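You operate a simulated robot arm through the tools that you are given. There is no shell and no other tool.

You run a simulated robot arm. Do the job below in one go: nothing can be reset, and whatever is moved stays where it is left.

JOB
Cure the wet paste for the time printed on the paste tub.
Fine: set the dial, pull the lamp out by its handle, start it once, keep clear till it is off and cool, then push it back. Where these are worked on the way, their far stop is far enough and under half their travel is too little: cure lamp.

It is judged by the outcome, as a careful person would: the job done as asked, and still so three seconds after it is handed in. It fails if anything else is knocked over, pushed out of place, dropped, spilled or broken.

ROBOT AND FRAMES
A 7-joint arm with a two-finger parallel gripper, fixed in place. Base frame: the origin is on the floor under the middle of its stand, x ahead of it, y to its left, z up. Units: mm, rad, N and s.
It reaches about 1147 mm from its shoulder. Its first joint turns from -2.897 to 2.897 rad. Payload 3.43 kg.
The tool frame sits at the grasp point between the pads (the TCP): z along the fingers, y along the line on which they close. The tips reach 30 mm beyond it. The gripper opens to 94 mm. The fingers are 28 mm wide and 10 mm thick; the gripper's body (50 by 96 mm) begins 55 mm behind the TCP.
Orientation is that of the tool frame in the base frame, as a unit quaternion [x, y, z, w]. With the fingers straight down and closing along the base's y, the tool's x points along the base's -x, its y along +y and its z along -z.

CONTROLS
- The arm moves only by the tool nudge_tool. Its argument "deltas" is a list of rows, each an object of numbers (a shift or turn left out is 0, a gripper value left out holds the last): "tx", "ty", "tz": the shift along the tool's x, y, z in mm; "rx", "ry", "rz": the turn, a rotation vector about the tool's x, y, z in degrees; "hand": the finger opening in mm, from 0 to 94. In form: [{"tx": .., "ty": .., "tz": .., "rx": .., "ry": .., "rz": .., "hand": ..}, ...]. A call has 1 to 20 rows; each row shifts and turns the commanded pose from where the row before left it, along the tool's axes as they then stand. Each row takes 0.2 s and may step no farther than 50 mm and 0.15 rad from the row before; otherwise, or with a gripper value out of range, the whole call is refused. Where a pose cannot be reached the arm comes as near as it can. A force on the tool above 50 N (or 10 N above the force at the start of the call, whichever is more), or a blocked arm, ends the call early, and 0.2 s more pass. Each finger travels about 45 mm/s and halts on what it meets, pressing with about 20 N; the grip force reading is that of the motor and also rises with nothing between the fingers. The clock runs only during rows and for 0.2 s after the last one: add rows that do not move to give the fingers time. The reply holds the time, the measured pose of the TCP, the force on the tool along the base axes, the opening and the grip force, in the units named above and with some noise, with the torque about the TCP (base axes, N m) and any sound that the robot's microphone picked up.
- Cameras (640 x 400 px; columns grow to the right, rows downward): "scene" is fixed at [49.4, -649.6, 1461.6]; the picture's right is [0.07, -1.00, 0.00], its down [-0.74, -0.05, -0.67] and it looks along [0.67, 0.05, -0.74] (base axes); focal length 341 px, centre (320, 200). "wrist" rides on the gripper at [76, 14, -103] in the tool frame; the picture's right is [-0.18, 0.98, 0.00], its down [-0.75, -0.14, -0.64] and it looks along [-0.63, -0.12, 0.77] (tool axes); focal length 243 px, centre (320, 200). There is no depth. A picture from a camera that has moved, and an enlarged one, comes with that camera's place and axes in the base frame and with its lens.
- grab_frame(camera): a new picture of that camera. No time passes.
- enlarge(camera, box): a new picture of the part [left, top, right, bottom] of that camera's present view, enlarged. No time passes.
- close_job(): hands the job in; it is judged then, once.

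Nothing tells you positions but the pictures and the camera data. Unless the task says otherwise, let go and move clear before handing in.

The tools are called after "Emit:" as a command line: name --argument value ..., lists and objects as JSON in quotes. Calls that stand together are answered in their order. nudge_tool: Moves the arm, as the interface text tells. Its arguments: {"type":"object","properties":{"deltas":{"type":"array","items":{"type":"object","properties":{"tx":{"type":"number"},"ty":{"type":"number"},"tz":{"type":"number"},"rx":{"type":"number"},"ry":{"type":"number"},"rz":{"type":"number"},"hand":{"type":"number"}}}}},"required":["deltas"]} The other tools are called the same way: grab_frame (camera) takes a picture; enlarge (camera, box) takes an enlarged picture of a part of a camera's view; close_job () hands the job in.

At the start:

```text
clock: 0.0
tool_pos: [415.5, -434.2, 1154.4]
ee_rot: [0.001, 1.0, 0.0, 0.001]
contact_force: [-1.0, 0.9, 0.1]
moment: [-0.02, 0.0, -0.02]
grip_width: 94.0
grip_force: 0.1
```

scene: 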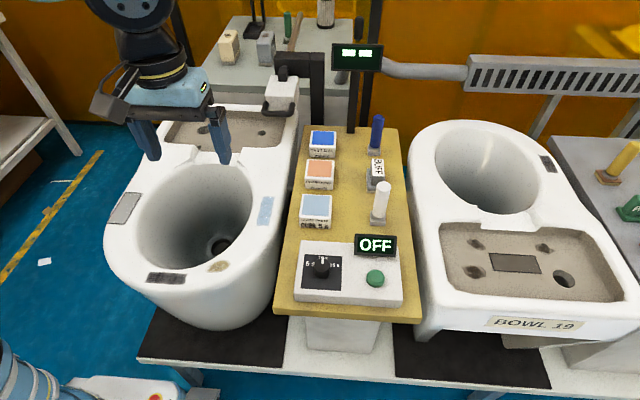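
wrist: 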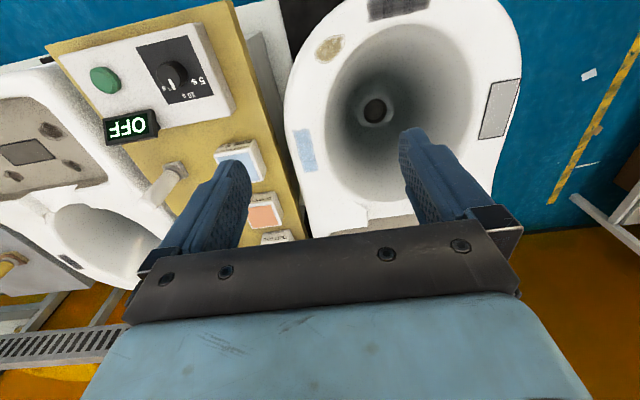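

I see two toilet bowls, a yellow board with a control box (dial, green button, OFF display), tubs and a lamp on a bracket behind. I'll look closer at everything before moving.

Emit:
enlarge --camera "scene" --box '[280, 220, 420, 310]'

Emit:
enlarge --camera "scene" --box '[280, 110, 420, 235]'

Emit:
enlarge --camera "scene" --box '[220, 20, 420, 140]'

Emit:
enlarge --camera "scene" --box '[400, 110, 640, 350]'

Emit:
enlarge --camera "scene" --box '[90, 80, 310, 340]'

Emit:
enlarge --camera "wrist" --box '[40, 0, 300, 200]'

```text
4.44 times, centred on (350, 265) of scene
camera zoom: at [49.4, -649.6, 1461.6], right [0.07, -1.0, 0.0], down [-0.74, -0.05, -0.67], along [0.67, 0.05, -0.74], focal length 1516 px, centre (187, -89)
```

zoom: 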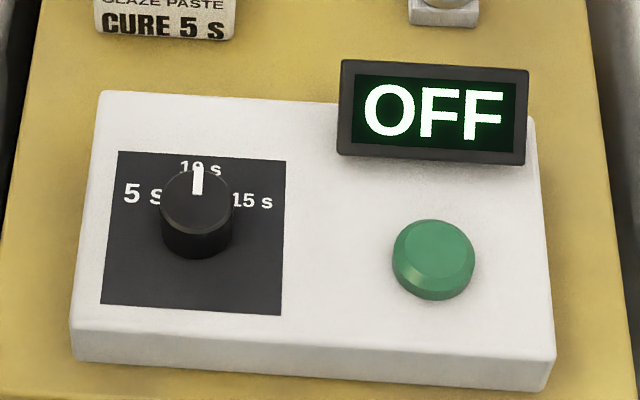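

```text
3.20 times, centred on (350, 172) of scene
camera zoom: at [49.4, -649.6, 1461.6], right [0.07, -1.0, 0.0], down [-0.74, -0.05, -0.67], along [0.67, 0.05, -0.74], focal length 1092 px, centre (224, 288)
```

zoom: 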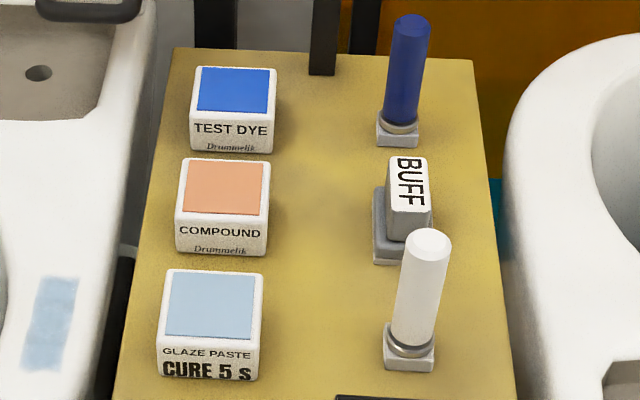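

```text
3.20 times, centred on (320, 80) of scene
camera zoom: at [49.4, -649.6, 1461.6], right [0.07, -1.0, 0.0], down [-0.74, -0.05, -0.67], along [0.67, 0.05, -0.74], focal length 1092 px, centre (320, 584)
```

zoom: 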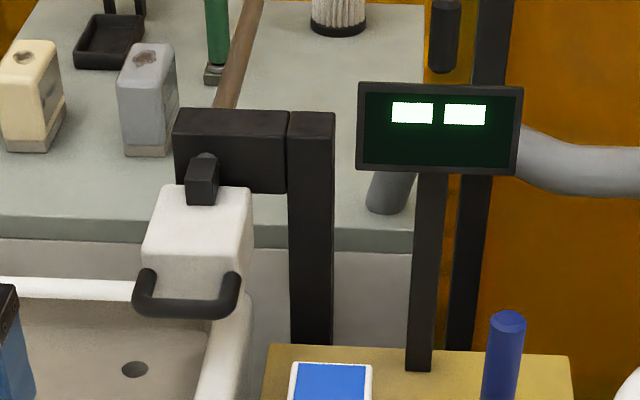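

```text
1.67 times, centred on (520, 230) of scene
camera zoom: at [49.4, -649.6, 1461.6], right [0.07, -1.0, 0.0], down [-0.74, -0.05, -0.67], along [0.67, 0.05, -0.74], focal length 568 px, centre (-13, 150)
```

zoom: 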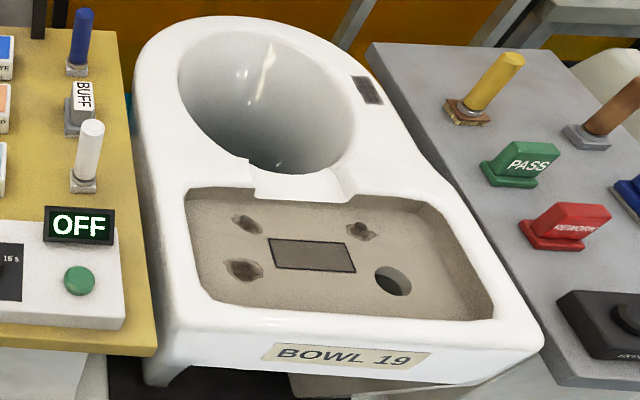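

```text
1.54 times, centred on (200, 210) of scene
camera zoom: at [49.4, -649.6, 1461.6], right [0.07, -1.0, 0.0], down [-0.74, -0.05, -0.67], along [0.67, 0.05, -0.74], focal length 525 px, centre (505, 185)
```

zoom: 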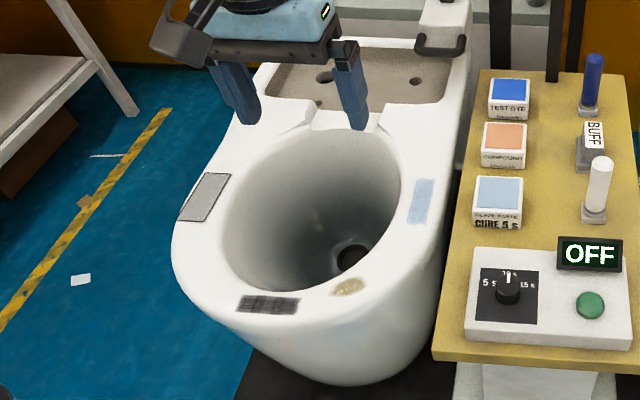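

```text
2.00 times, centred on (170, 100) of wrist
camera zoom: at [340.3, -420.3, 1256.7], right [0.18, 0.98, 0.0], down [0.75, -0.14, 0.64], along [0.63, -0.12, -0.77], focal length 485 px, centre (620, 400)
```

zoom: 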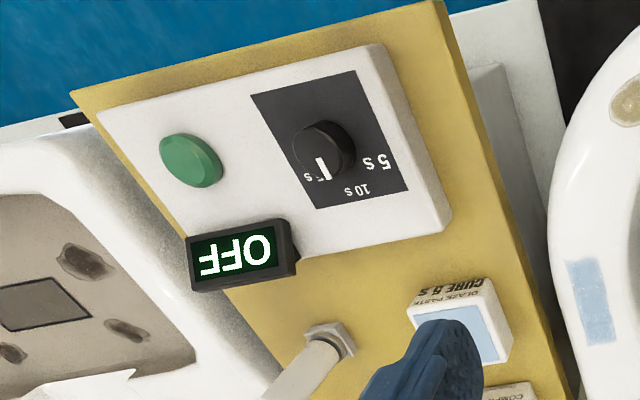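

The paste patch (light blue) is on the near-right rim of the left bowl, matching the GLAZE PASTE tub: "CURE 5 s". The dial is at about (385, -628, 912) and points at 10 s; I'll zoom in on some details and move above the dial for a better look.

Emit:
enlarge --camera "scene" --box '[250, 30, 390, 120]'

Emit:
enlarge --camera "scene" --box '[290, 185, 350, 235]'

Emit:
nudge_tool --deltas '[{"tx": 3.8, "ty": -24.2, "tz": 13}, {"tx": 3.8, "ty": -24.2, "tz": 13}, {"tx": 3.8, "ty": -24.2, "tz": 13}, {"tx": 3.8, "ty": -24.2, "tz": 13}, {"tx": 3.8, "ty": -24.2, "tz": 13}, {"tx": 3.8, "ty": -24.2, "tz": 13}, {"tx": 3.8, "ty": -24.2, "tz": 13}, {"tx": 3.9, "ty": -24.4, "tz": 13}, {}]'

```text
4.44 times, centred on (320, 75) of scene
camera zoom: at [49.4, -649.6, 1461.6], right [0.07, -1.0, 0.0], down [-0.74, -0.05, -0.67], along [0.67, 0.05, -0.74], focal length 1516 px, centre (320, 756)
```

zoom: 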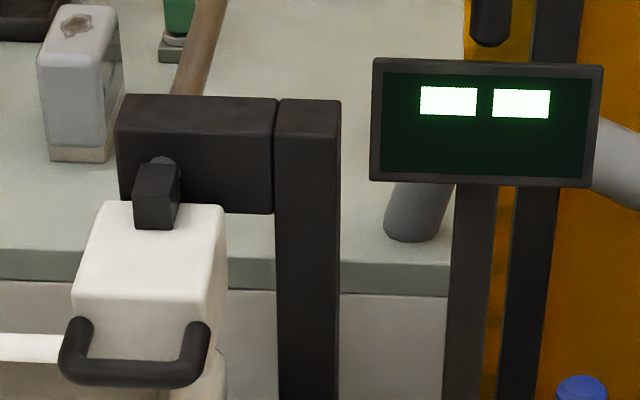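

```text
8.00 times, centred on (320, 210) of scene
camera zoom: at [49.4, -649.6, 1461.6], right [0.07, -1.0, 0.0], down [-0.74, -0.05, -0.67], along [0.67, 0.05, -0.74], focal length 2729 px, centre (320, 120)
```

zoom: 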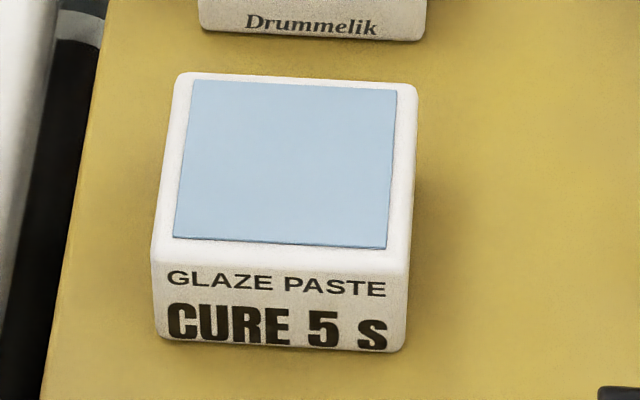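

```text
clock: 2.0
tool_pos: [386.3, -629.6, 1051.4]
ee_rot: [0.001, 1.0, 0.0, -0.001]
contact_force: [-0.3, -0.2, -0.1]
moment: [-0.03, 0.0, 0.02]
grip_width: 93.9
grip_force: 0.0
```

I'm now above the dial; taking pictures to read the dial and its pointer.

Emit:
grab_frame --camera "wrist"

Emit:
grab_frame --camera "scene"

Emit:
enlarge --camera "wrist" --box '[240, 50, 400, 150]'

```text
taken
camera wrist: at [309.3, -614.9, 1153.5], right [0.18, 0.98, 0.0], down [0.75, -0.14, 0.64], along [0.63, -0.12, -0.77], focal length 243 px, centre (320, 200)
```

wrist: 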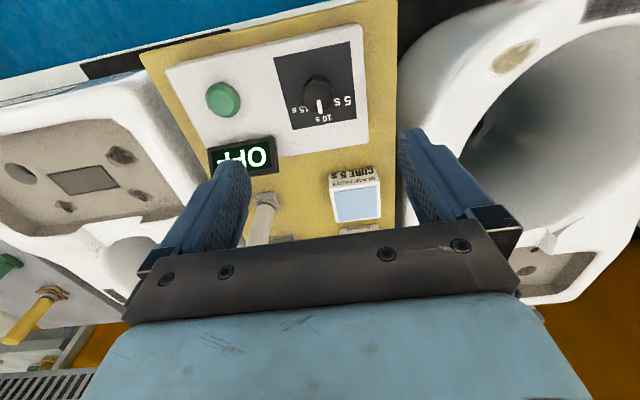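

```text
taken
```

scene: 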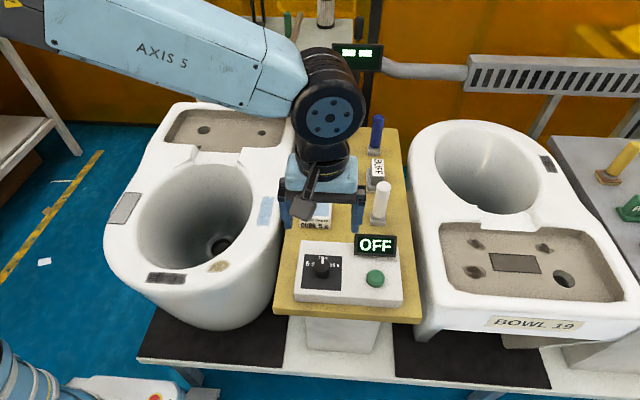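

```text
4.00 times, centred on (320, 100) of wrist
camera zoom: at [309.3, -614.9, 1153.5], right [0.18, 0.98, 0.0], down [0.75, -0.14, 0.64], along [0.63, -0.12, -0.77], focal length 970 px, centre (320, 600)
```

zoom: 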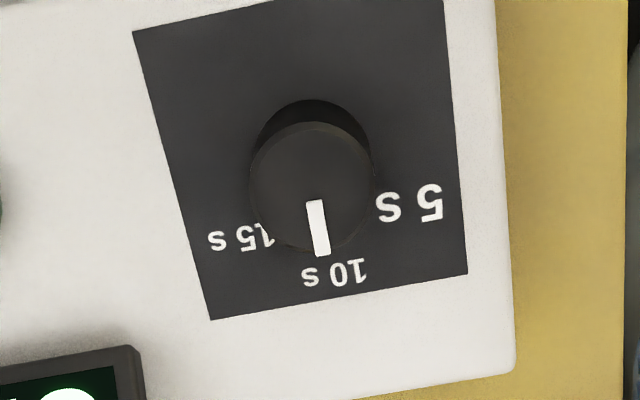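

The pointer is at 10 s; 5 s lies about 55° counter-clockwise from it. I'll pre-turn the gripper clockwise by 55° above the knob so that the setting turn ends square, then re-check where the knob is.

Emit:
nudge_tool --deltas '[{"tx": 8, "hand": 60}, {"rz": 7.9}, {"rz": 7.9}, {"rz": 7.9}, {"rz": 7.9}, {"rz": 7.9}, {"rz": 7.9}, {"rz": 7.6}, {}, {}]'

Emit:
grab_frame --camera "wrist"

Emit:
grab_frame --camera "scene"

```text
clock: 4.2
tool_pos: [376.9, -627.3, 1051.0]
ee_rot: [0.463, 0.886, 0.0, -0.001]
contact_force: [-0.3, -0.5, -0.6]
moment: [0.04, 0.0, -0.02]
grip_width: 60.1
grip_force: 0.0
```

```text
taken
camera wrist: at [346.2, -557.8, 1153.0], right [0.91, 0.41, 0.0], down [0.32, -0.7, 0.64], along [0.26, -0.59, -0.77], focal length 243 px, centre (320, 200)
```

wrist: 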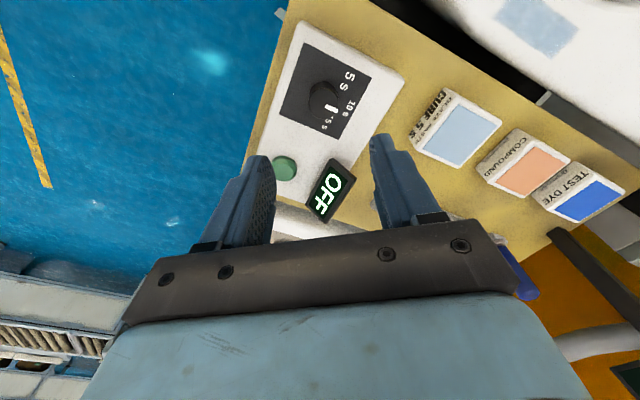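

```text
taken
```

scene: 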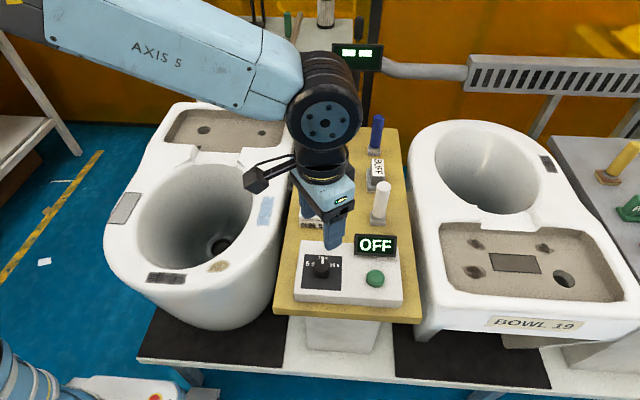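

Emit:
enlarge --camera "wrist" --box '[260, 40, 400, 140]'

Emit:
enlarge --camera "scene" --box '[290, 210, 410, 310]'

```text
4.00 times, centred on (330, 90) of wrist
camera zoom: at [346.2, -557.8, 1153.0], right [0.91, 0.41, 0.0], down [0.32, -0.7, 0.64], along [0.26, -0.59, -0.77], focal length 970 px, centre (280, 640)
```

zoom: 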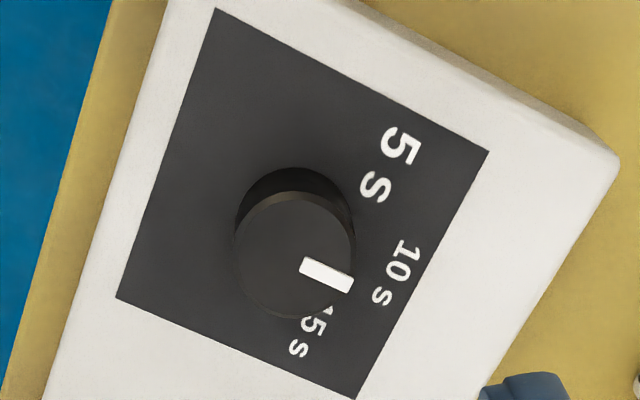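

```text
4.00 times, centred on (350, 260) of scene
camera zoom: at [49.4, -649.6, 1461.6], right [0.07, -1.0, 0.0], down [-0.74, -0.05, -0.67], along [0.67, 0.05, -0.74], focal length 1364 px, centre (200, -40)
```

zoom: 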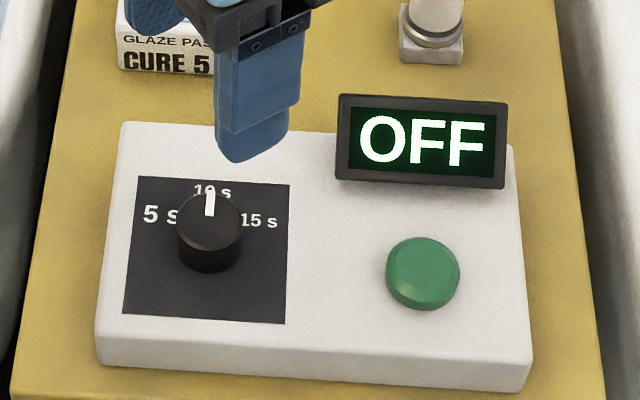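

The knob's axis is about (381, -630), top near z 910–915. I'll go lower and look again before gripping.

Emit:
nudge_tool --deltas '[{"tx": -2.5, "ty": 1.9, "tz": 25}, {"tz": 25}, {"tz": 25}, {}, {}]'

Emit:
grab_frame --camera "wrist"

Emit:
enlarge --camera "scene" --box '[290, 210, 410, 310]'

```text
clock: 5.4
tool_pos: [380.9, -629.5, 975.9]
ee_rot: [0.462, 0.887, 0.0, 0.001]
contact_force: [-0.6, -0.1, -0.7]
moment: [0.03, 0.0, -0.02]
grip_width: 60.0
grip_force: 0.1
```

```text
taken
camera wrist: at [349.0, -559.1, 1078.4], right [0.91, 0.41, 0.0], down [0.32, -0.7, 0.64], along [0.26, -0.58, -0.77], focal length 243 px, centre (320, 200)
```

wrist: 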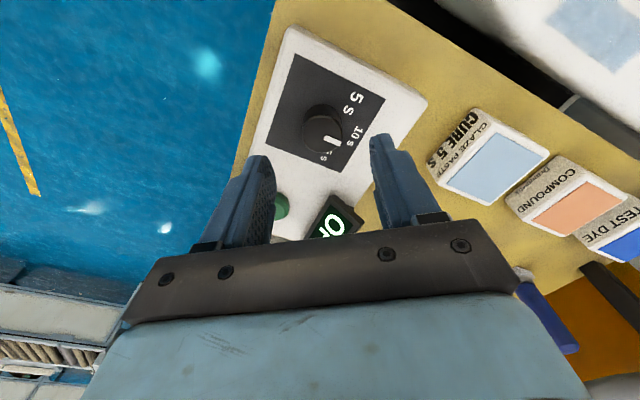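

```text
4.00 times, centred on (350, 260) of scene
camera zoom: at [49.4, -649.6, 1461.6], right [0.07, -1.0, 0.0], down [-0.74, -0.05, -0.67], along [0.67, 0.05, -0.74], focal length 1364 px, centre (200, -40)
```

zoom: 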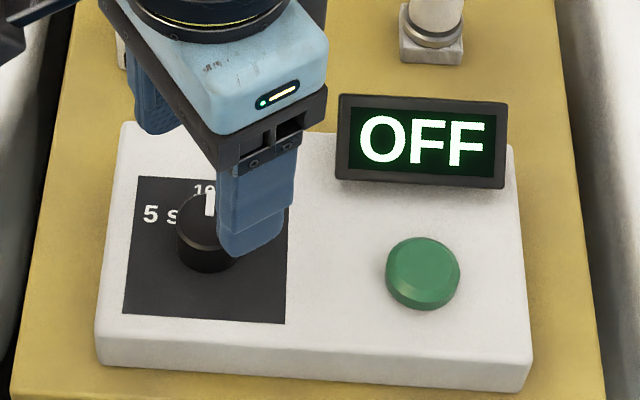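

Emit:
enlarge --camera "wrist" --box '[240, 70, 400, 170]'

```text
4.00 times, centred on (320, 120) of wrist
camera zoom: at [349.0, -559.1, 1078.4], right [0.91, 0.41, 0.0], down [0.32, -0.7, 0.64], along [0.26, -0.58, -0.77], focal length 970 px, centre (320, 520)
```

zoom: 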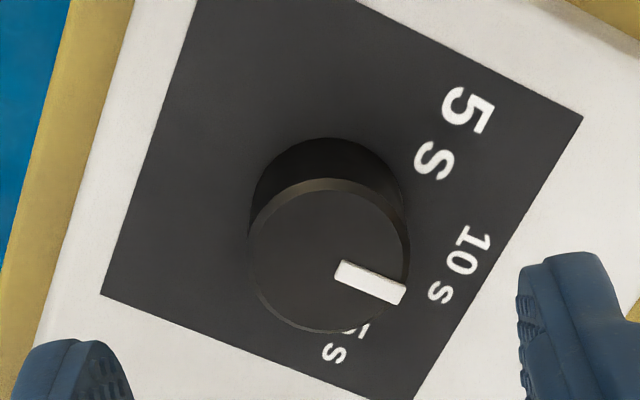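

Knob axis refined to about (382.5, -629.5), top z≈912, panel z≈894. I'll descend so the tips straddle the knob.

Emit:
nudge_tool --deltas '[{"tx": -1, "ty": 1.3, "tz": 16}, {"tz": 16}, {"tz": 14}, {}]'

Emit:
enlarge --camera "scene" --box '[290, 210, 410, 310]'

Emit:
grab_frame --camera "wrist"

```text
clock: 6.4
tool_pos: [381.6, -628.9, 930.0]
ee_rot: [0.461, 0.887, 0.0, -0.001]
contact_force: [0.9, 0.0, -0.3]
moment: [0.0, 0.01, 0.03]
grip_width: 60.1
grip_force: 0.1
```

```text
4.00 times, centred on (350, 260) of scene
camera zoom: at [49.4, -649.6, 1461.6], right [0.07, -1.0, 0.0], down [-0.74, -0.05, -0.67], along [0.67, 0.05, -0.74], focal length 1364 px, centre (200, -40)
```

zoom: 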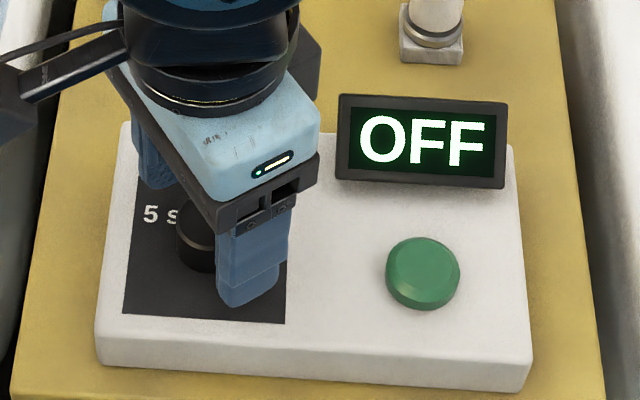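

```text
taken
camera wrist: at [350.1, -559.1, 1032.0], right [0.91, 0.41, 0.0], down [0.32, -0.7, 0.64], along [0.26, -0.58, -0.77], focal length 243 px, centre (320, 200)
```

wrist: 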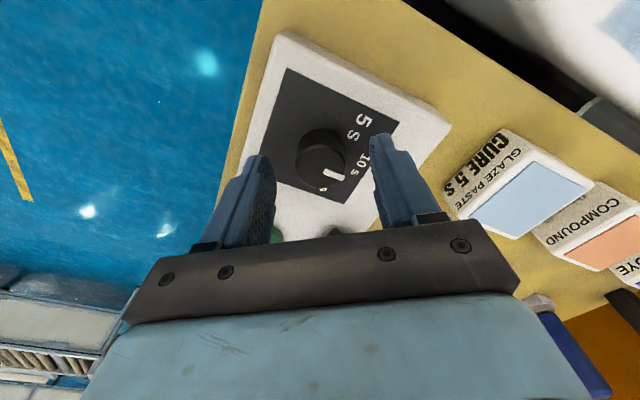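

Emit:
enlarge --camera "wrist" --box '[240, 100, 400, 200]'

```text
4.00 times, centred on (320, 150) of wrist
camera zoom: at [350.1, -559.1, 1032.0], right [0.91, 0.41, 0.0], down [0.32, -0.7, 0.64], along [0.26, -0.58, -0.77], focal length 970 px, centre (320, 400)
```

zoom: 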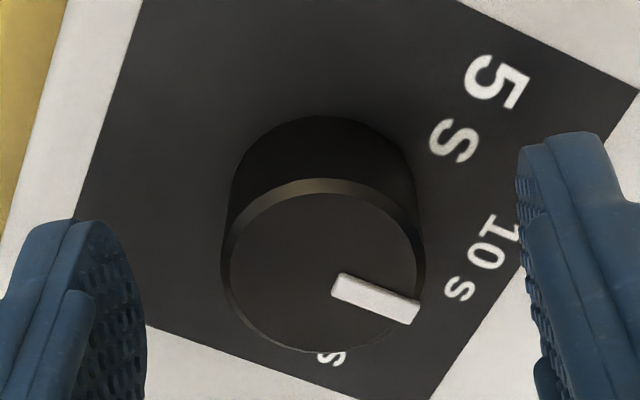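

Knob is centred between the pads (offset ≈1.5 mm, top 17 mm past the TCP). I'll correct, lower 3 mm and close on it.

Emit:
nudge_tool --deltas '[{"tx": 1.5, "ty": 0.7, "tz": 3}, {"hand": 26}, {}, {}, {}]'

Emit:
enlarge --camera "wrist" --box '[240, 100, 400, 200]'

```text
clock: 7.6
tool_pos: [381.2, -627.3, 927.2]
ee_rot: [0.462, 0.887, 0.0, 0.0]
contact_force: [-5.9, -4.6, -1.5]
moment: [-0.05, -0.02, -0.01]
grip_width: 30.3
grip_force: 44.6
```

```text
4.00 times, centred on (320, 150) of wrist
camera zoom: at [349.4, -557.7, 1029.1], right [0.91, 0.41, 0.0], down [0.32, -0.7, 0.64], along [0.26, -0.59, -0.77], focal length 970 px, centre (320, 400)
```

zoom: 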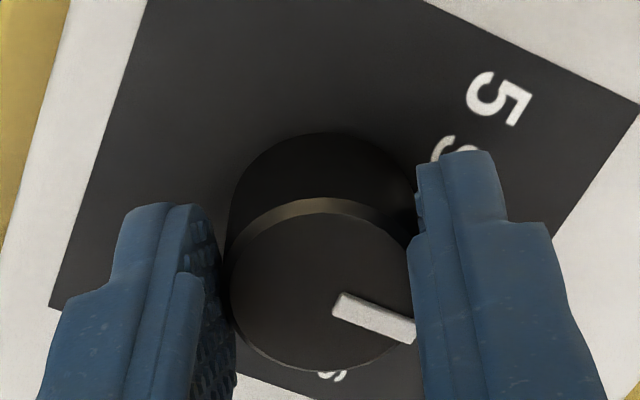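

Knob gripped at 30 mm. Now turning it counter-clockwise (seen from above) toward 5 s.

Emit:
nudge_tool --deltas '[{"ty": -0.7}, {"rz": -7}, {"rz": -7}, {"rz": -7}, {"rz": -7}, {"rz": -7}, {"rz": -7}, {"rz": -7}, {}]'

Emit:
enlarge --camera "wrist" --box '[240, 100, 400, 200]'

Emit:
enlarge --camera "scene" --box '[290, 210, 410, 310]'

```text
clock: 9.6
tool_pos: [379.5, -630.1, 927.7]
ee_rot: [0.053, 0.999, -0.001, 0.001]
contact_force: [-14.5, -33.5, -6.9]
moment: [-0.76, 0.28, -0.07]
grip_width: 30.5
grip_force: 44.9
```

```text
4.00 times, centred on (320, 150) of wrist
camera zoom: at [305.8, -608.0, 1029.1], right [0.29, 0.96, 0.0], down [0.73, -0.22, 0.64], along [0.61, -0.18, -0.77], focal length 970 px, centre (320, 400)
```

zoom: 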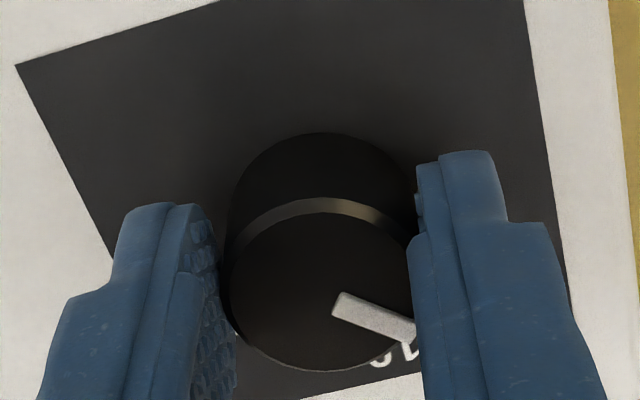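

```text
4.00 times, centred on (350, 260) of scene
camera zoom: at [49.4, -649.6, 1461.6], right [0.07, -1.0, 0.0], down [-0.74, -0.05, -0.67], along [0.67, 0.05, -0.74], focal length 1364 px, centre (200, -40)
```

zoom: 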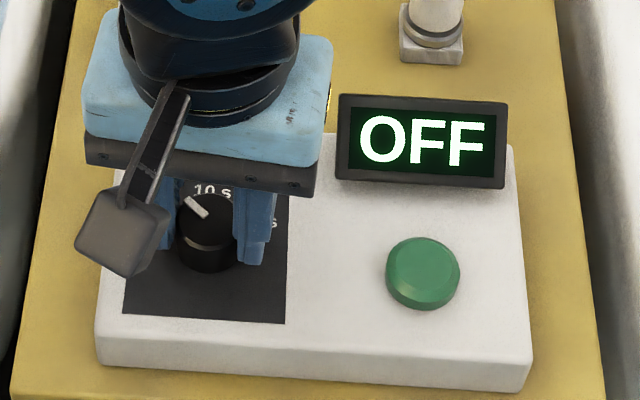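

The knob turned 49° with it; there's some side load because my turning centre is slightly off, so I relieve it and turn the rest of the way.

Emit:
nudge_tool --deltas '[{"ty": -1.5, "tx": -0.5}, {}]'

```text
clock: 10.2
tool_pos: [379.6, -629.3, 926.7]
ee_rot: [0.053, 0.999, 0.001, 0.001]
contact_force: [-21.3, -18.8, -1.7]
moment: [-0.62, 0.57, -0.07]
grip_width: 30.6
grip_force: 44.9
```

Emit:
nudge_tool --deltas '[{"ty": -1.7, "tx": 1.6}, {}]'

Emit:
enlarge --camera "scene" --box '[305, 235, 355, 275]'

```text
clock: 10.8
tool_pos: [380.0, -629.8, 927.6]
ee_rot: [0.052, 0.999, 0.001, 0.0]
contact_force: [-13.9, -0.9, 1.1]
moment: [0.04, 0.82, 0.04]
grip_width: 30.1
grip_force: 45.4
```

```text
10.00 times, centred on (330, 255) of scene
camera zoom: at [49.4, -649.6, 1461.6], right [0.07, -1.0, 0.0], down [-0.74, -0.05, -0.67], along [0.67, 0.05, -0.74], focal length 3411 px, centre (220, -350)
```

zoom: 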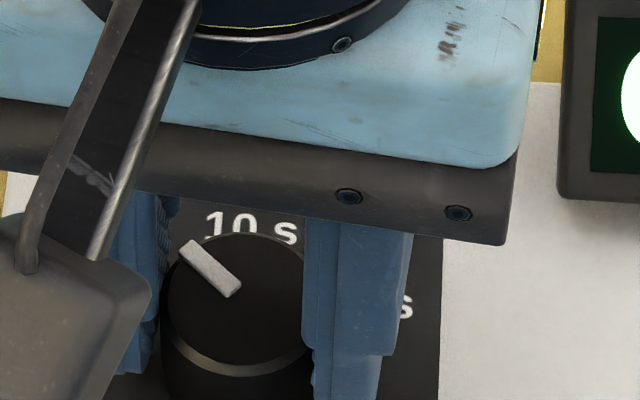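

Turning about 11° more to line the pointer up with the 5 s mark (about 60° from 10 s).

Emit:
nudge_tool --deltas '[{"tx": 0.8, "rz": -3.5}, {"rz": -4}, {"rz": -3.5}, {}]'

Emit:
enlarge --camera "scene" --box '[305, 235, 355, 275]'

Emit:
enlarge --camera "wrist" --box '[240, 100, 400, 200]'

```text
clock: 11.8
tool_pos: [378.8, -630.4, 927.3]
ee_rot: [-0.044, 0.999, 0.0, 0.0]
contact_force: [-0.1, 2.5, -5.2]
moment: [-0.21, -0.75, 0.01]
grip_width: 30.6
grip_force: 44.5
```

```text
10.00 times, centred on (330, 255) of scene
camera zoom: at [49.4, -649.6, 1461.6], right [0.07, -1.0, 0.0], down [-0.74, -0.05, -0.67], along [0.67, 0.05, -0.74], focal length 3411 px, centre (220, -350)
```

zoom: 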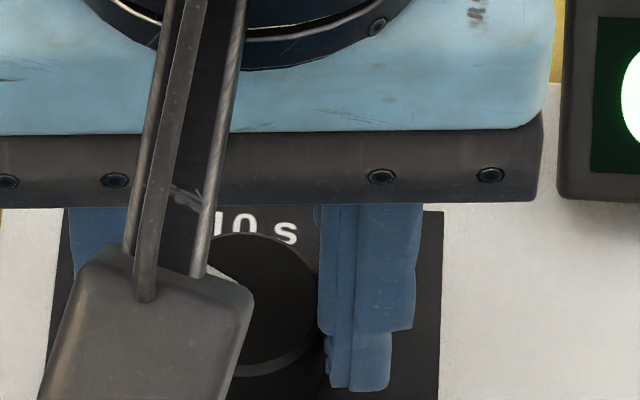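

```text
4.00 times, centred on (320, 150) of wrist
camera zoom: at [302.9, -623.4, 1029.2], right [0.1, 1.0, 0.0], down [0.76, -0.07, 0.64], along [0.64, -0.06, -0.77], focal length 970 px, centre (320, 400)
```

zoom: 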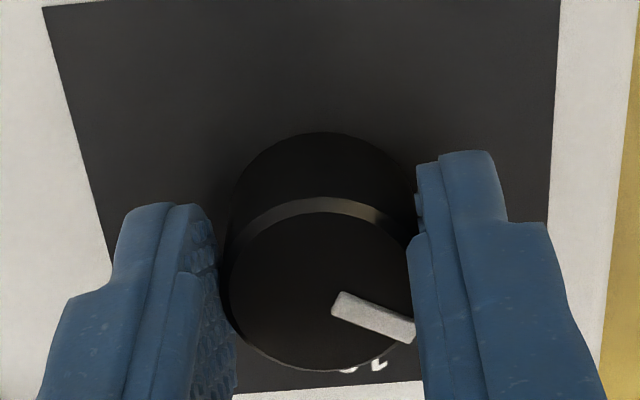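

Rotated about 60° in all. Releasing and rising straight up to read the dial.

Emit:
nudge_tool --deltas '[{"hand": 50}, {}, {}, {"tz": -20}, {"tz": -30}, {"tz": -30}, {"tz": -30}, {}]'

Emit:
enlarge --camera "scene" --box '[290, 210, 410, 310]'

Emit:
enlarge --camera "wrist" --box '[240, 70, 400, 170]'

```text
clock: 13.6
tool_pos: [378.8, -630.0, 1036.9]
ee_rot: [-0.044, 0.999, 0.0, 0.0]
contact_force: [0.3, -0.2, -0.3]
moment: [0.0, 0.0, 0.02]
grip_width: 50.3
grip_force: 0.1
```

```text
4.00 times, centred on (350, 260) of scene
camera zoom: at [49.4, -649.6, 1461.6], right [0.07, -1.0, 0.0], down [-0.74, -0.05, -0.67], along [0.67, 0.05, -0.74], focal length 1364 px, centre (200, -40)
```

zoom: 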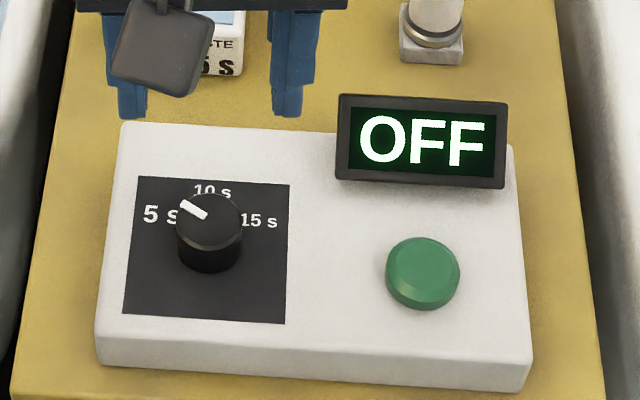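

```text
4.00 times, centred on (320, 120) of wrist
camera zoom: at [302.3, -623.1, 1139.4], right [0.1, 1.0, 0.0], down [0.76, -0.08, 0.64], along [0.64, -0.06, -0.77], focal length 970 px, centre (320, 520)
```

zoom: 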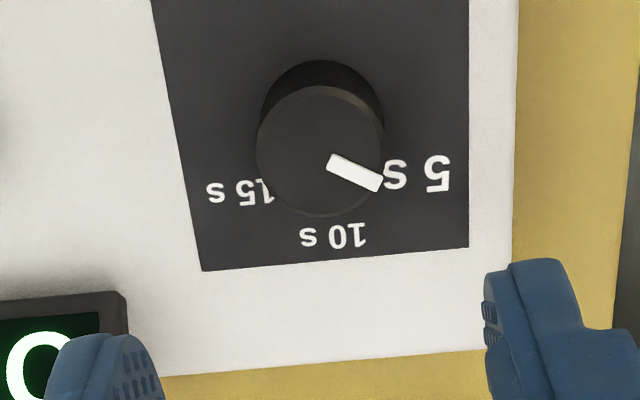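

The pointer now sits at the 5 s mark. Next I move up and toward the lamp (near (870, -486, 960)) and pitch the tool to look at its handle.

Emit:
nudge_tool --deltas '[{"rz": 5}, {"tx": -30.2, "ty": 23.3, "tz": -14}, {"tx": -30.2, "ty": 23.3, "tz": -14}, {"tx": -30.2, "ty": 23.3, "tz": -14}, {"tx": -30.2, "ty": 23.3, "tz": -14}, {"tx": -30.2, "ty": 23.3, "tz": -14}, {"tx": -30.2, "ty": 23.3, "tz": -14}, {"ry": -8}, {"ry": -8}, {"ry": -8}, {"ry": -8}, {"ry": -8}, {}]'

Emit:
grab_frame --camera "wrist"

Emit:
grab_frame --camera "scene"

```text
clock: 16.4
tool_pos: [560.3, -491.3, 1121.1]
ee_rot: [0.0, 0.939, 0.0, 0.343]
contact_force: [0.0, 0.7, -0.1]
moment: [-0.03, -0.02, -0.01]
grip_width: 50.1
grip_force: 0.0
```

```text
taken
camera wrist: at [436.6, -477.3, 1150.0], right [0.14, 0.98, 0.12], down [0.16, -0.14, 0.98], along [0.98, -0.12, -0.18], focal length 243 px, centre (320, 200)
```

wrist: 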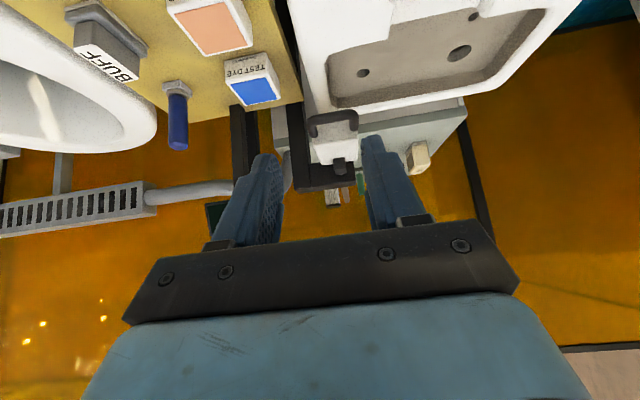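

```text
taken
```

scene: 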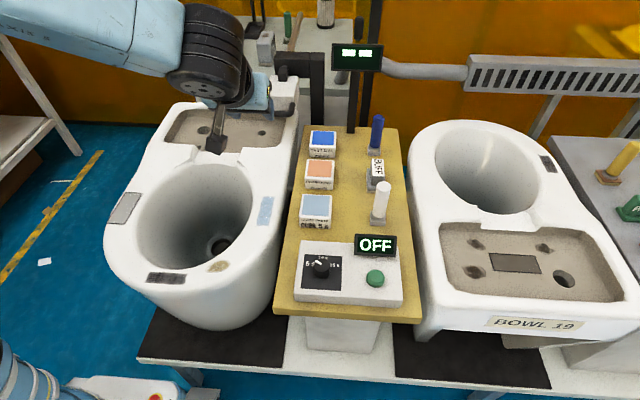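

Emit:
enlarge --camera "wrist" --box '[270, 90, 390, 210]'

Emit:
enlarge --camera "scene" --box '[240, 40, 340, 130]'

```text
3.33 times, centred on (330, 150) of wrist
camera zoom: at [436.6, -477.3, 1150.0], right [0.14, 0.98, 0.12], down [0.16, -0.14, 0.98], along [0.98, -0.12, -0.18], focal length 809 px, centre (287, 367)
```

zoom: 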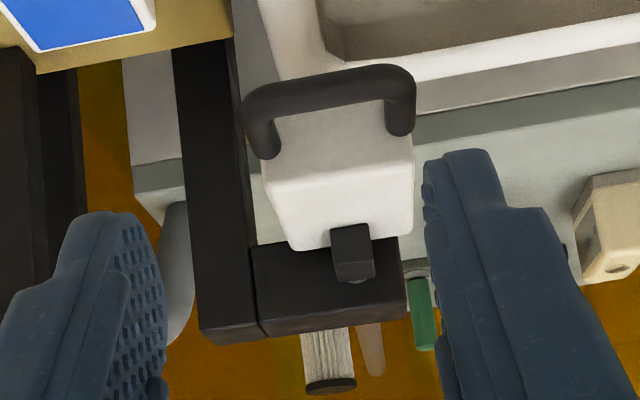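

```text
4.44 times, centred on (290, 85) of scene
camera zoom: at [49.4, -649.6, 1461.6], right [0.07, -1.0, 0.0], down [-0.74, -0.05, -0.67], along [0.67, 0.05, -0.74], focal length 1516 px, centre (453, 711)
```

zoom: 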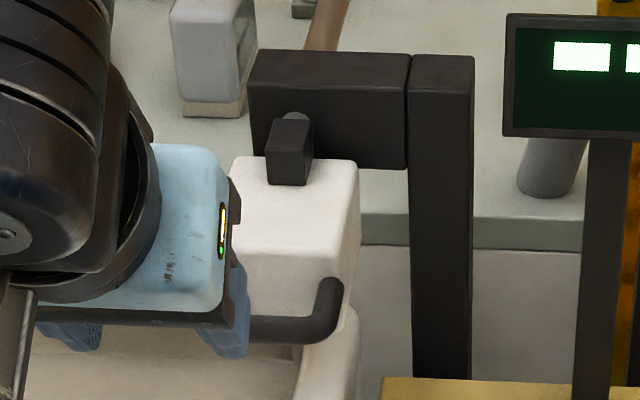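

The lamp's handle bar runs along y, centred near (811, -485, 947), with about 35 mm gap to the lamp's front (x≈854). I'll straighten the tool, turn it 90° so the fingers close along x, and move above the handle.

Emit:
nudge_tool --deltas '[{"ry": 8, "hand": 40}, {"ry": 8}, {"ry": 8}, {"ry": 8}, {"ry": 8}, {"rz": 7.5}, {"rz": 7.5}, {"rz": 7.5}, {"rz": 7.5}, {"rz": 7.5}, {"rz": 7.5}, {"rz": 7.5}, {"rz": 7.5}, {"rz": 7.5}, {"rz": 7.5}, {"rz": 7.5}, {"rz": 7.5}, {}]'

```text
clock: 20.2
tool_pos: [560.1, -490.8, 1121.1]
ee_rot: [0.707, 0.707, 0.0, 0.0]
contact_force: [0.0, 0.1, 0.4]
moment: [0.03, 0.02, 0.03]
grip_width: 40.1
grip_force: 0.1
```

Tool is vertical with fingers closing along x. Moving above the handle at about (811, -485, 1050).

Emit:
nudge_tool --deltas '[{"ty": 42, "tx": 1}, {"ty": 42, "tx": 1}, {"ty": 42, "tx": 1}, {"ty": 42, "tx": 1}, {"ty": 42, "tx": 1}, {"ty": 41, "tx": 1}, {"tz": 35}, {"tz": 35}, {}]'

Emit:
grab_frame --camera "wrist"

Emit:
grab_frame --camera "scene"

```text
clock: 22.2
tool_pos: [812.4, -486.2, 1049.8]
ee_rot: [0.706, 0.708, 0.0, -0.001]
contact_force: [0.4, -0.4, 0.8]
moment: [0.0, 0.01, 0.03]
grip_width: 39.8
grip_force: 0.1
```

```text
taken
camera wrist: at [827.2, -409.7, 1152.4], right [0.98, -0.18, 0.0], down [-0.14, -0.75, 0.64], along [-0.12, -0.63, -0.77], focal length 243 px, centre (320, 200)
```

wrist: 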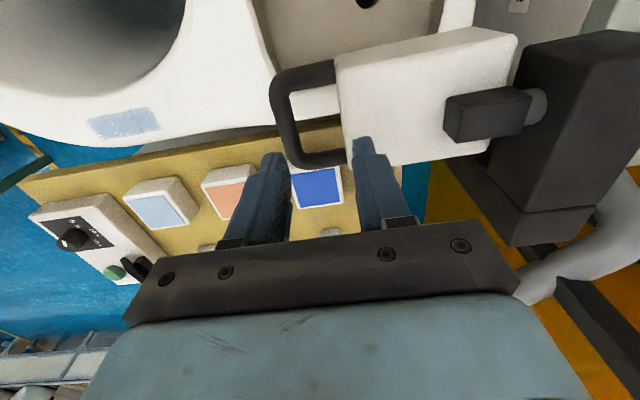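

```text
taken
```

scene: 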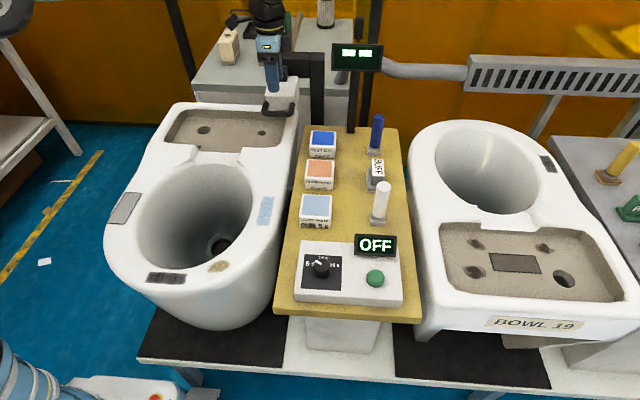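

Emit:
enlarge --camera "wrist" --box '[250, 40, 410, 180]'

Emit:
enlarge --camera "scene" --box '[240, 40, 340, 130]'

```text
2.86 times, centred on (330, 110) of wrist
camera zoom: at [827.2, -409.7, 1152.4], right [0.98, -0.18, 0.0], down [-0.14, -0.75, 0.64], along [-0.12, -0.63, -0.77], focal length 693 px, centre (291, 457)
```

zoom: 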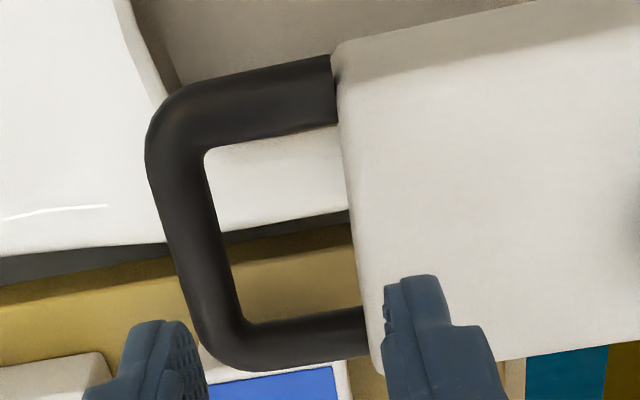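

```text
4.44 times, centred on (290, 85) of scene
camera zoom: at [49.4, -649.6, 1461.6], right [0.07, -1.0, 0.0], down [-0.74, -0.05, -0.67], along [0.67, 0.05, -0.74], focal length 1516 px, centre (453, 711)
```

zoom: 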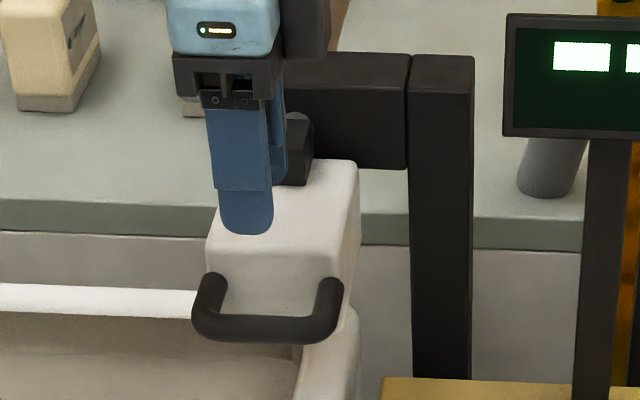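

Refined from three views: bar centre ≈ (786, -485, 960), lamp front x≈830, lamp top z≈982. Shifting back over the bar and partially descending for a check.

Emit:
nudge_tool --deltas '[{"ty": -13}, {"ty": -13}, {"tz": 18}, {"tz": 17}, {}]'

Emit:
grab_frame --camera "wrist"

Emit:
enlarge --camera "scene" --box '[240, 40, 340, 130]'

```text
clock: 23.4
tool_pos: [785.8, -486.0, 1016.0]
ee_rot: [0.708, 0.706, 0.001, 0.0]
contact_force: [-0.1, -0.3, 0.8]
moment: [0.0, 0.0, -0.02]
grip_width: 40.0
grip_force: 0.0
```

```text
taken
camera wrist: at [800.7, -410.2, 1117.9], right [0.98, -0.18, 0.0], down [-0.14, -0.75, 0.64], along [-0.12, -0.63, -0.77], focal length 243 px, centre (320, 200)
```

wrist: 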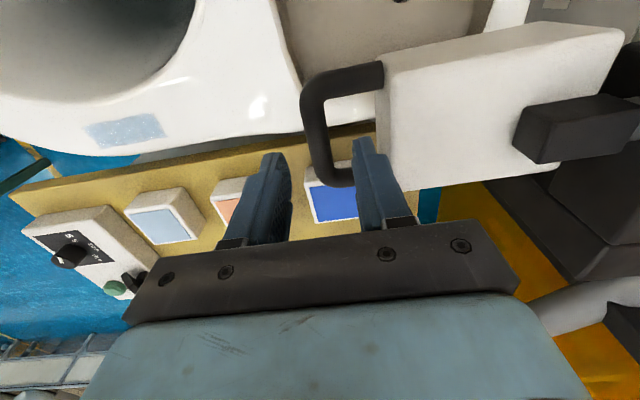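

```text
4.44 times, centred on (290, 85) of scene
camera zoom: at [49.4, -649.6, 1461.6], right [0.07, -1.0, 0.0], down [-0.74, -0.05, -0.67], along [0.67, 0.05, -0.74], focal length 1516 px, centre (453, 711)
```

zoom: 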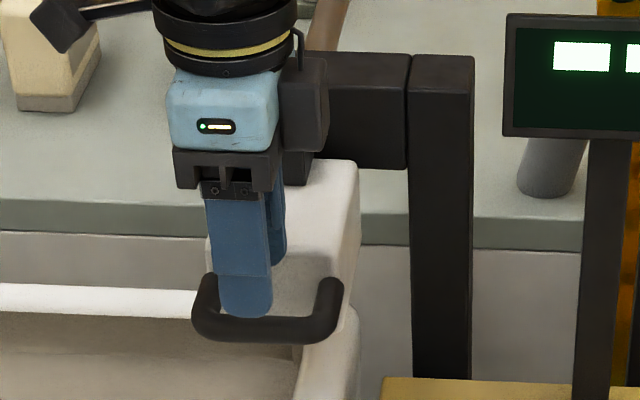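

Alignment is good (bar x≈788, finger slot clear). Descending onto the bar and closing.

Emit:
nudge_tool --deltas '[{"tz": 14}, {"tz": 14}, {"tz": 14}, {"tz": 14}, {}]'

Emit:
grab_frame --camera "wrist"

Emit:
enlarge --camera "scene" --box '[240, 40, 340, 130]'

```text
clock: 24.6
tool_pos: [786.5, -485.4, 958.2]
ee_rot: [0.707, 0.707, 0.0, 0.0]
contact_force: [-0.5, -0.3, -0.6]
moment: [0.02, 0.0, -0.01]
grip_width: 40.1
grip_force: 0.1
```

```text
taken
camera wrist: at [800.4, -409.5, 1061.3], right [0.98, -0.18, 0.0], down [-0.14, -0.75, 0.64], along [-0.12, -0.63, -0.77], focal length 243 px, centre (320, 200)
```

wrist: 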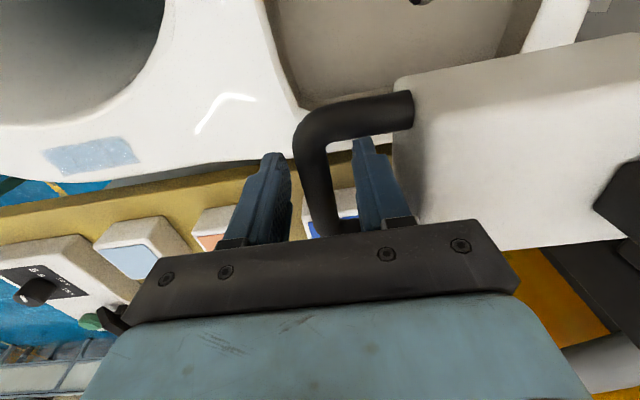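

```text
4.44 times, centred on (290, 85) of scene
camera zoom: at [49.4, -649.6, 1461.6], right [0.07, -1.0, 0.0], down [-0.74, -0.05, -0.67], along [0.67, 0.05, -0.74], focal length 1516 px, centre (453, 711)
```

zoom: 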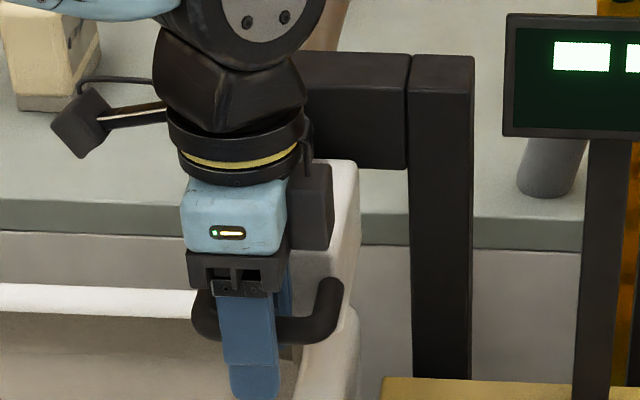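

The bar sits between the fingers. Closing on it.

Emit:
nudge_tool --deltas '[{"hand": 10}, {}, {}, {}]'

Emit:
grab_frame --camera "wrist"

```text
clock: 25.6
tool_pos: [785.2, -485.0, 958.8]
ee_rot: [0.707, 0.708, -0.001, -0.001]
contact_force: [-2.6, 0.2, -2.0]
moment: [-0.01, -0.01, 1.06]
grip_width: 20.4
grip_force: 44.4
```

```text
taken
camera wrist: at [800.3, -409.5, 1061.3], right [0.98, -0.18, 0.0], down [-0.14, -0.75, 0.64], along [-0.12, -0.63, -0.77], focal length 243 px, centre (320, 200)
```

wrist: 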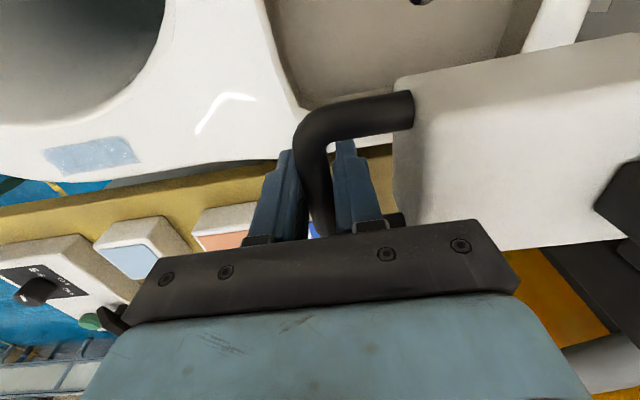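

Gripped (20 mm). There's a small twisting moment, so I ease the yaw a little, then begin pulling the lamp out toward -x in small steps.

Emit:
nudge_tool --deltas '[{"rz": -2}, {}]'

```text
clock: 26.2
tool_pos: [784.8, -485.4, 958.9]
ee_rot: [0.695, 0.719, -0.001, -0.001]
contact_force: [-2.3, 1.9, -3.0]
moment: [0.3, -0.01, -1.06]
grip_width: 20.3
grip_force: 45.0
```

Emit:
nudge_tool --deltas '[{"rz": 1}, {"ty": -4}, {"ty": -6}, {"ty": -10}, {}]'

Emit:
enlarge --camera "scene" --box '[240, 40, 340, 130]'

```text
clock: 27.4
tool_pos: [766.7, -483.9, 960.5]
ee_rot: [0.701, 0.714, 0.0, -0.001]
contact_force: [2.9, 7.4, -6.4]
moment: [-0.61, -0.03, 0.34]
grip_width: 20.1
grip_force: 45.2
```

```text
4.44 times, centred on (290, 85) of scene
camera zoom: at [49.4, -649.6, 1461.6], right [0.07, -1.0, 0.0], down [-0.74, -0.05, -0.67], along [0.67, 0.05, -0.74], focal length 1516 px, centre (453, 711)
```

zoom: 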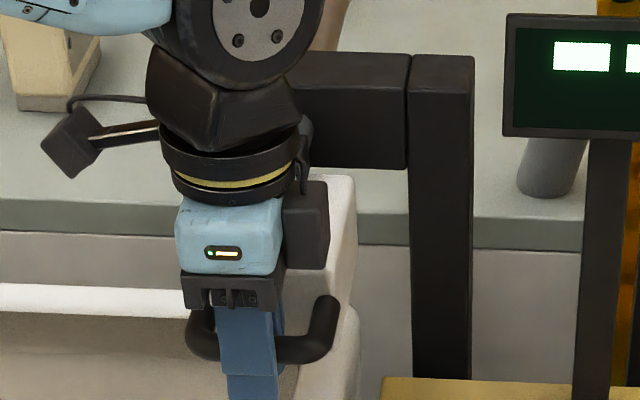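

The lamp slides with the hand, with a slight drift toward +y. Continuing to pull with a small +y correction, watching forces.

Emit:
nudge_tool --deltas '[{"tx": 1.5, "ty": -12}, {"tx": 1, "ty": -12}, {"tx": 1, "ty": -12}, {"tx": 1, "ty": -12}, {}]'

```text
clock: 28.6
tool_pos: [715.9, -485.3, 959.2]
ee_rot: [0.702, 0.712, 0.0, 0.0]
contact_force: [-0.3, -35.1, -5.1]
moment: [-0.74, -0.01, 0.5]
grip_width: 20.4
grip_force: 44.9
```

Emit:
nudge_tool --deltas '[{"tx": -3.3}, {}]'

```text
clock: 29.2
tool_pos: [718.3, -484.8, 960.0]
ee_rot: [0.701, 0.713, 0.001, -0.001]
contact_force: [-1.4, -13.3, 0.0]
moment: [-0.31, -0.02, 0.36]
grip_width: 20.6
grip_force: 45.2
```

The slide runs straight along -x at y≈-485. Relieving the rest and continuing straight.

Emit:
nudge_tool --deltas '[{"tx": -1.8}, {"tx": 0.2, "ty": -14}, {"tx": 0.2, "ty": -14}, {"tx": 0.2, "ty": -14}, {"tx": 0.2, "ty": -14}, {}]'

Emit:
grab_frame --camera "scene"

```text
clock: 30.6
tool_pos: [660.9, -486.1, 959.5]
ee_rot: [0.701, 0.713, 0.0, -0.002]
contact_force: [-0.6, 25.3, -11.4]
moment: [0.97, 0.04, 0.22]
grip_width: 20.2
grip_force: 44.6
```

```text
taken
```

scene: 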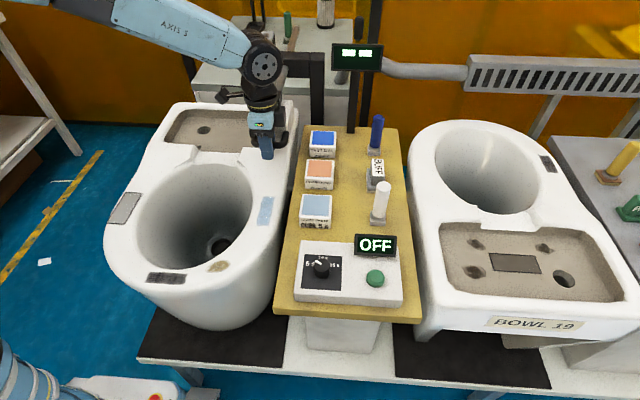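

Emit:
nudge_tool --deltas '[{"tx": 2.2, "tz": 0.7}, {"tx": 0.2, "ty": -14}, {"tx": 0.2, "ty": -14}, {"tx": 0.2, "ty": -14}, {}]'

```text
clock: 31.8
tool_pos: [618.5, -485.2, 960.4]
ee_rot: [0.701, 0.713, -0.001, 0.0]
contact_force: [0.0, 6.5, -8.9]
moment: [-0.61, 0.0, 0.32]
grip_width: 20.0
grip_force: 44.9
```

Emit:
nudge_tool --deltas '[{"tx": 0.8, "ty": -14, "tz": 0.4}, {"tx": 0.2, "ty": -14}, {"tx": 0.2, "ty": -14}, {"tx": 0.2, "ty": -14}, {}]'

Emit:
grab_frame --camera "scene"

Emit:
grab_frame --camera "wrist"

```text
clock: 33.0
tool_pos: [562.4, -484.7, 960.0]
ee_rot: [0.702, 0.713, -0.001, 0.001]
contact_force: [1.5, -0.2, 13.8]
moment: [0.0, -0.01, 0.35]
grip_width: 20.3
grip_force: 45.3
```

```text
taken
```

scene: 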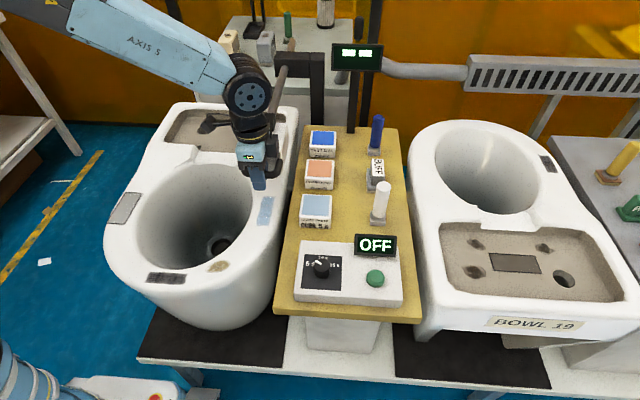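

```text
taken
camera wrist: at [576.0, -409.1, 1061.4], right [0.99, -0.17, 0.0], down [-0.13, -0.75, 0.64], along [-0.11, -0.63, -0.77], focal length 243 px, centre (320, 200)
```

wrist: 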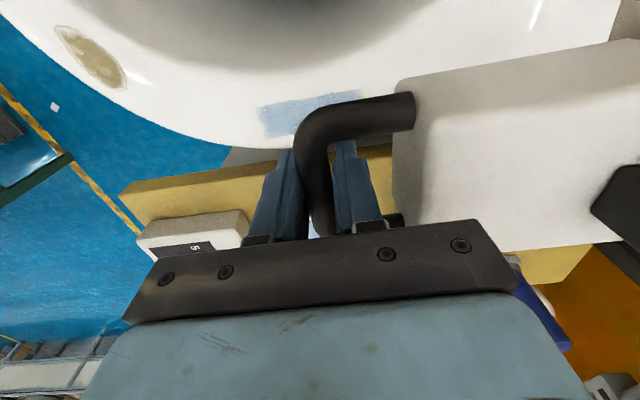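

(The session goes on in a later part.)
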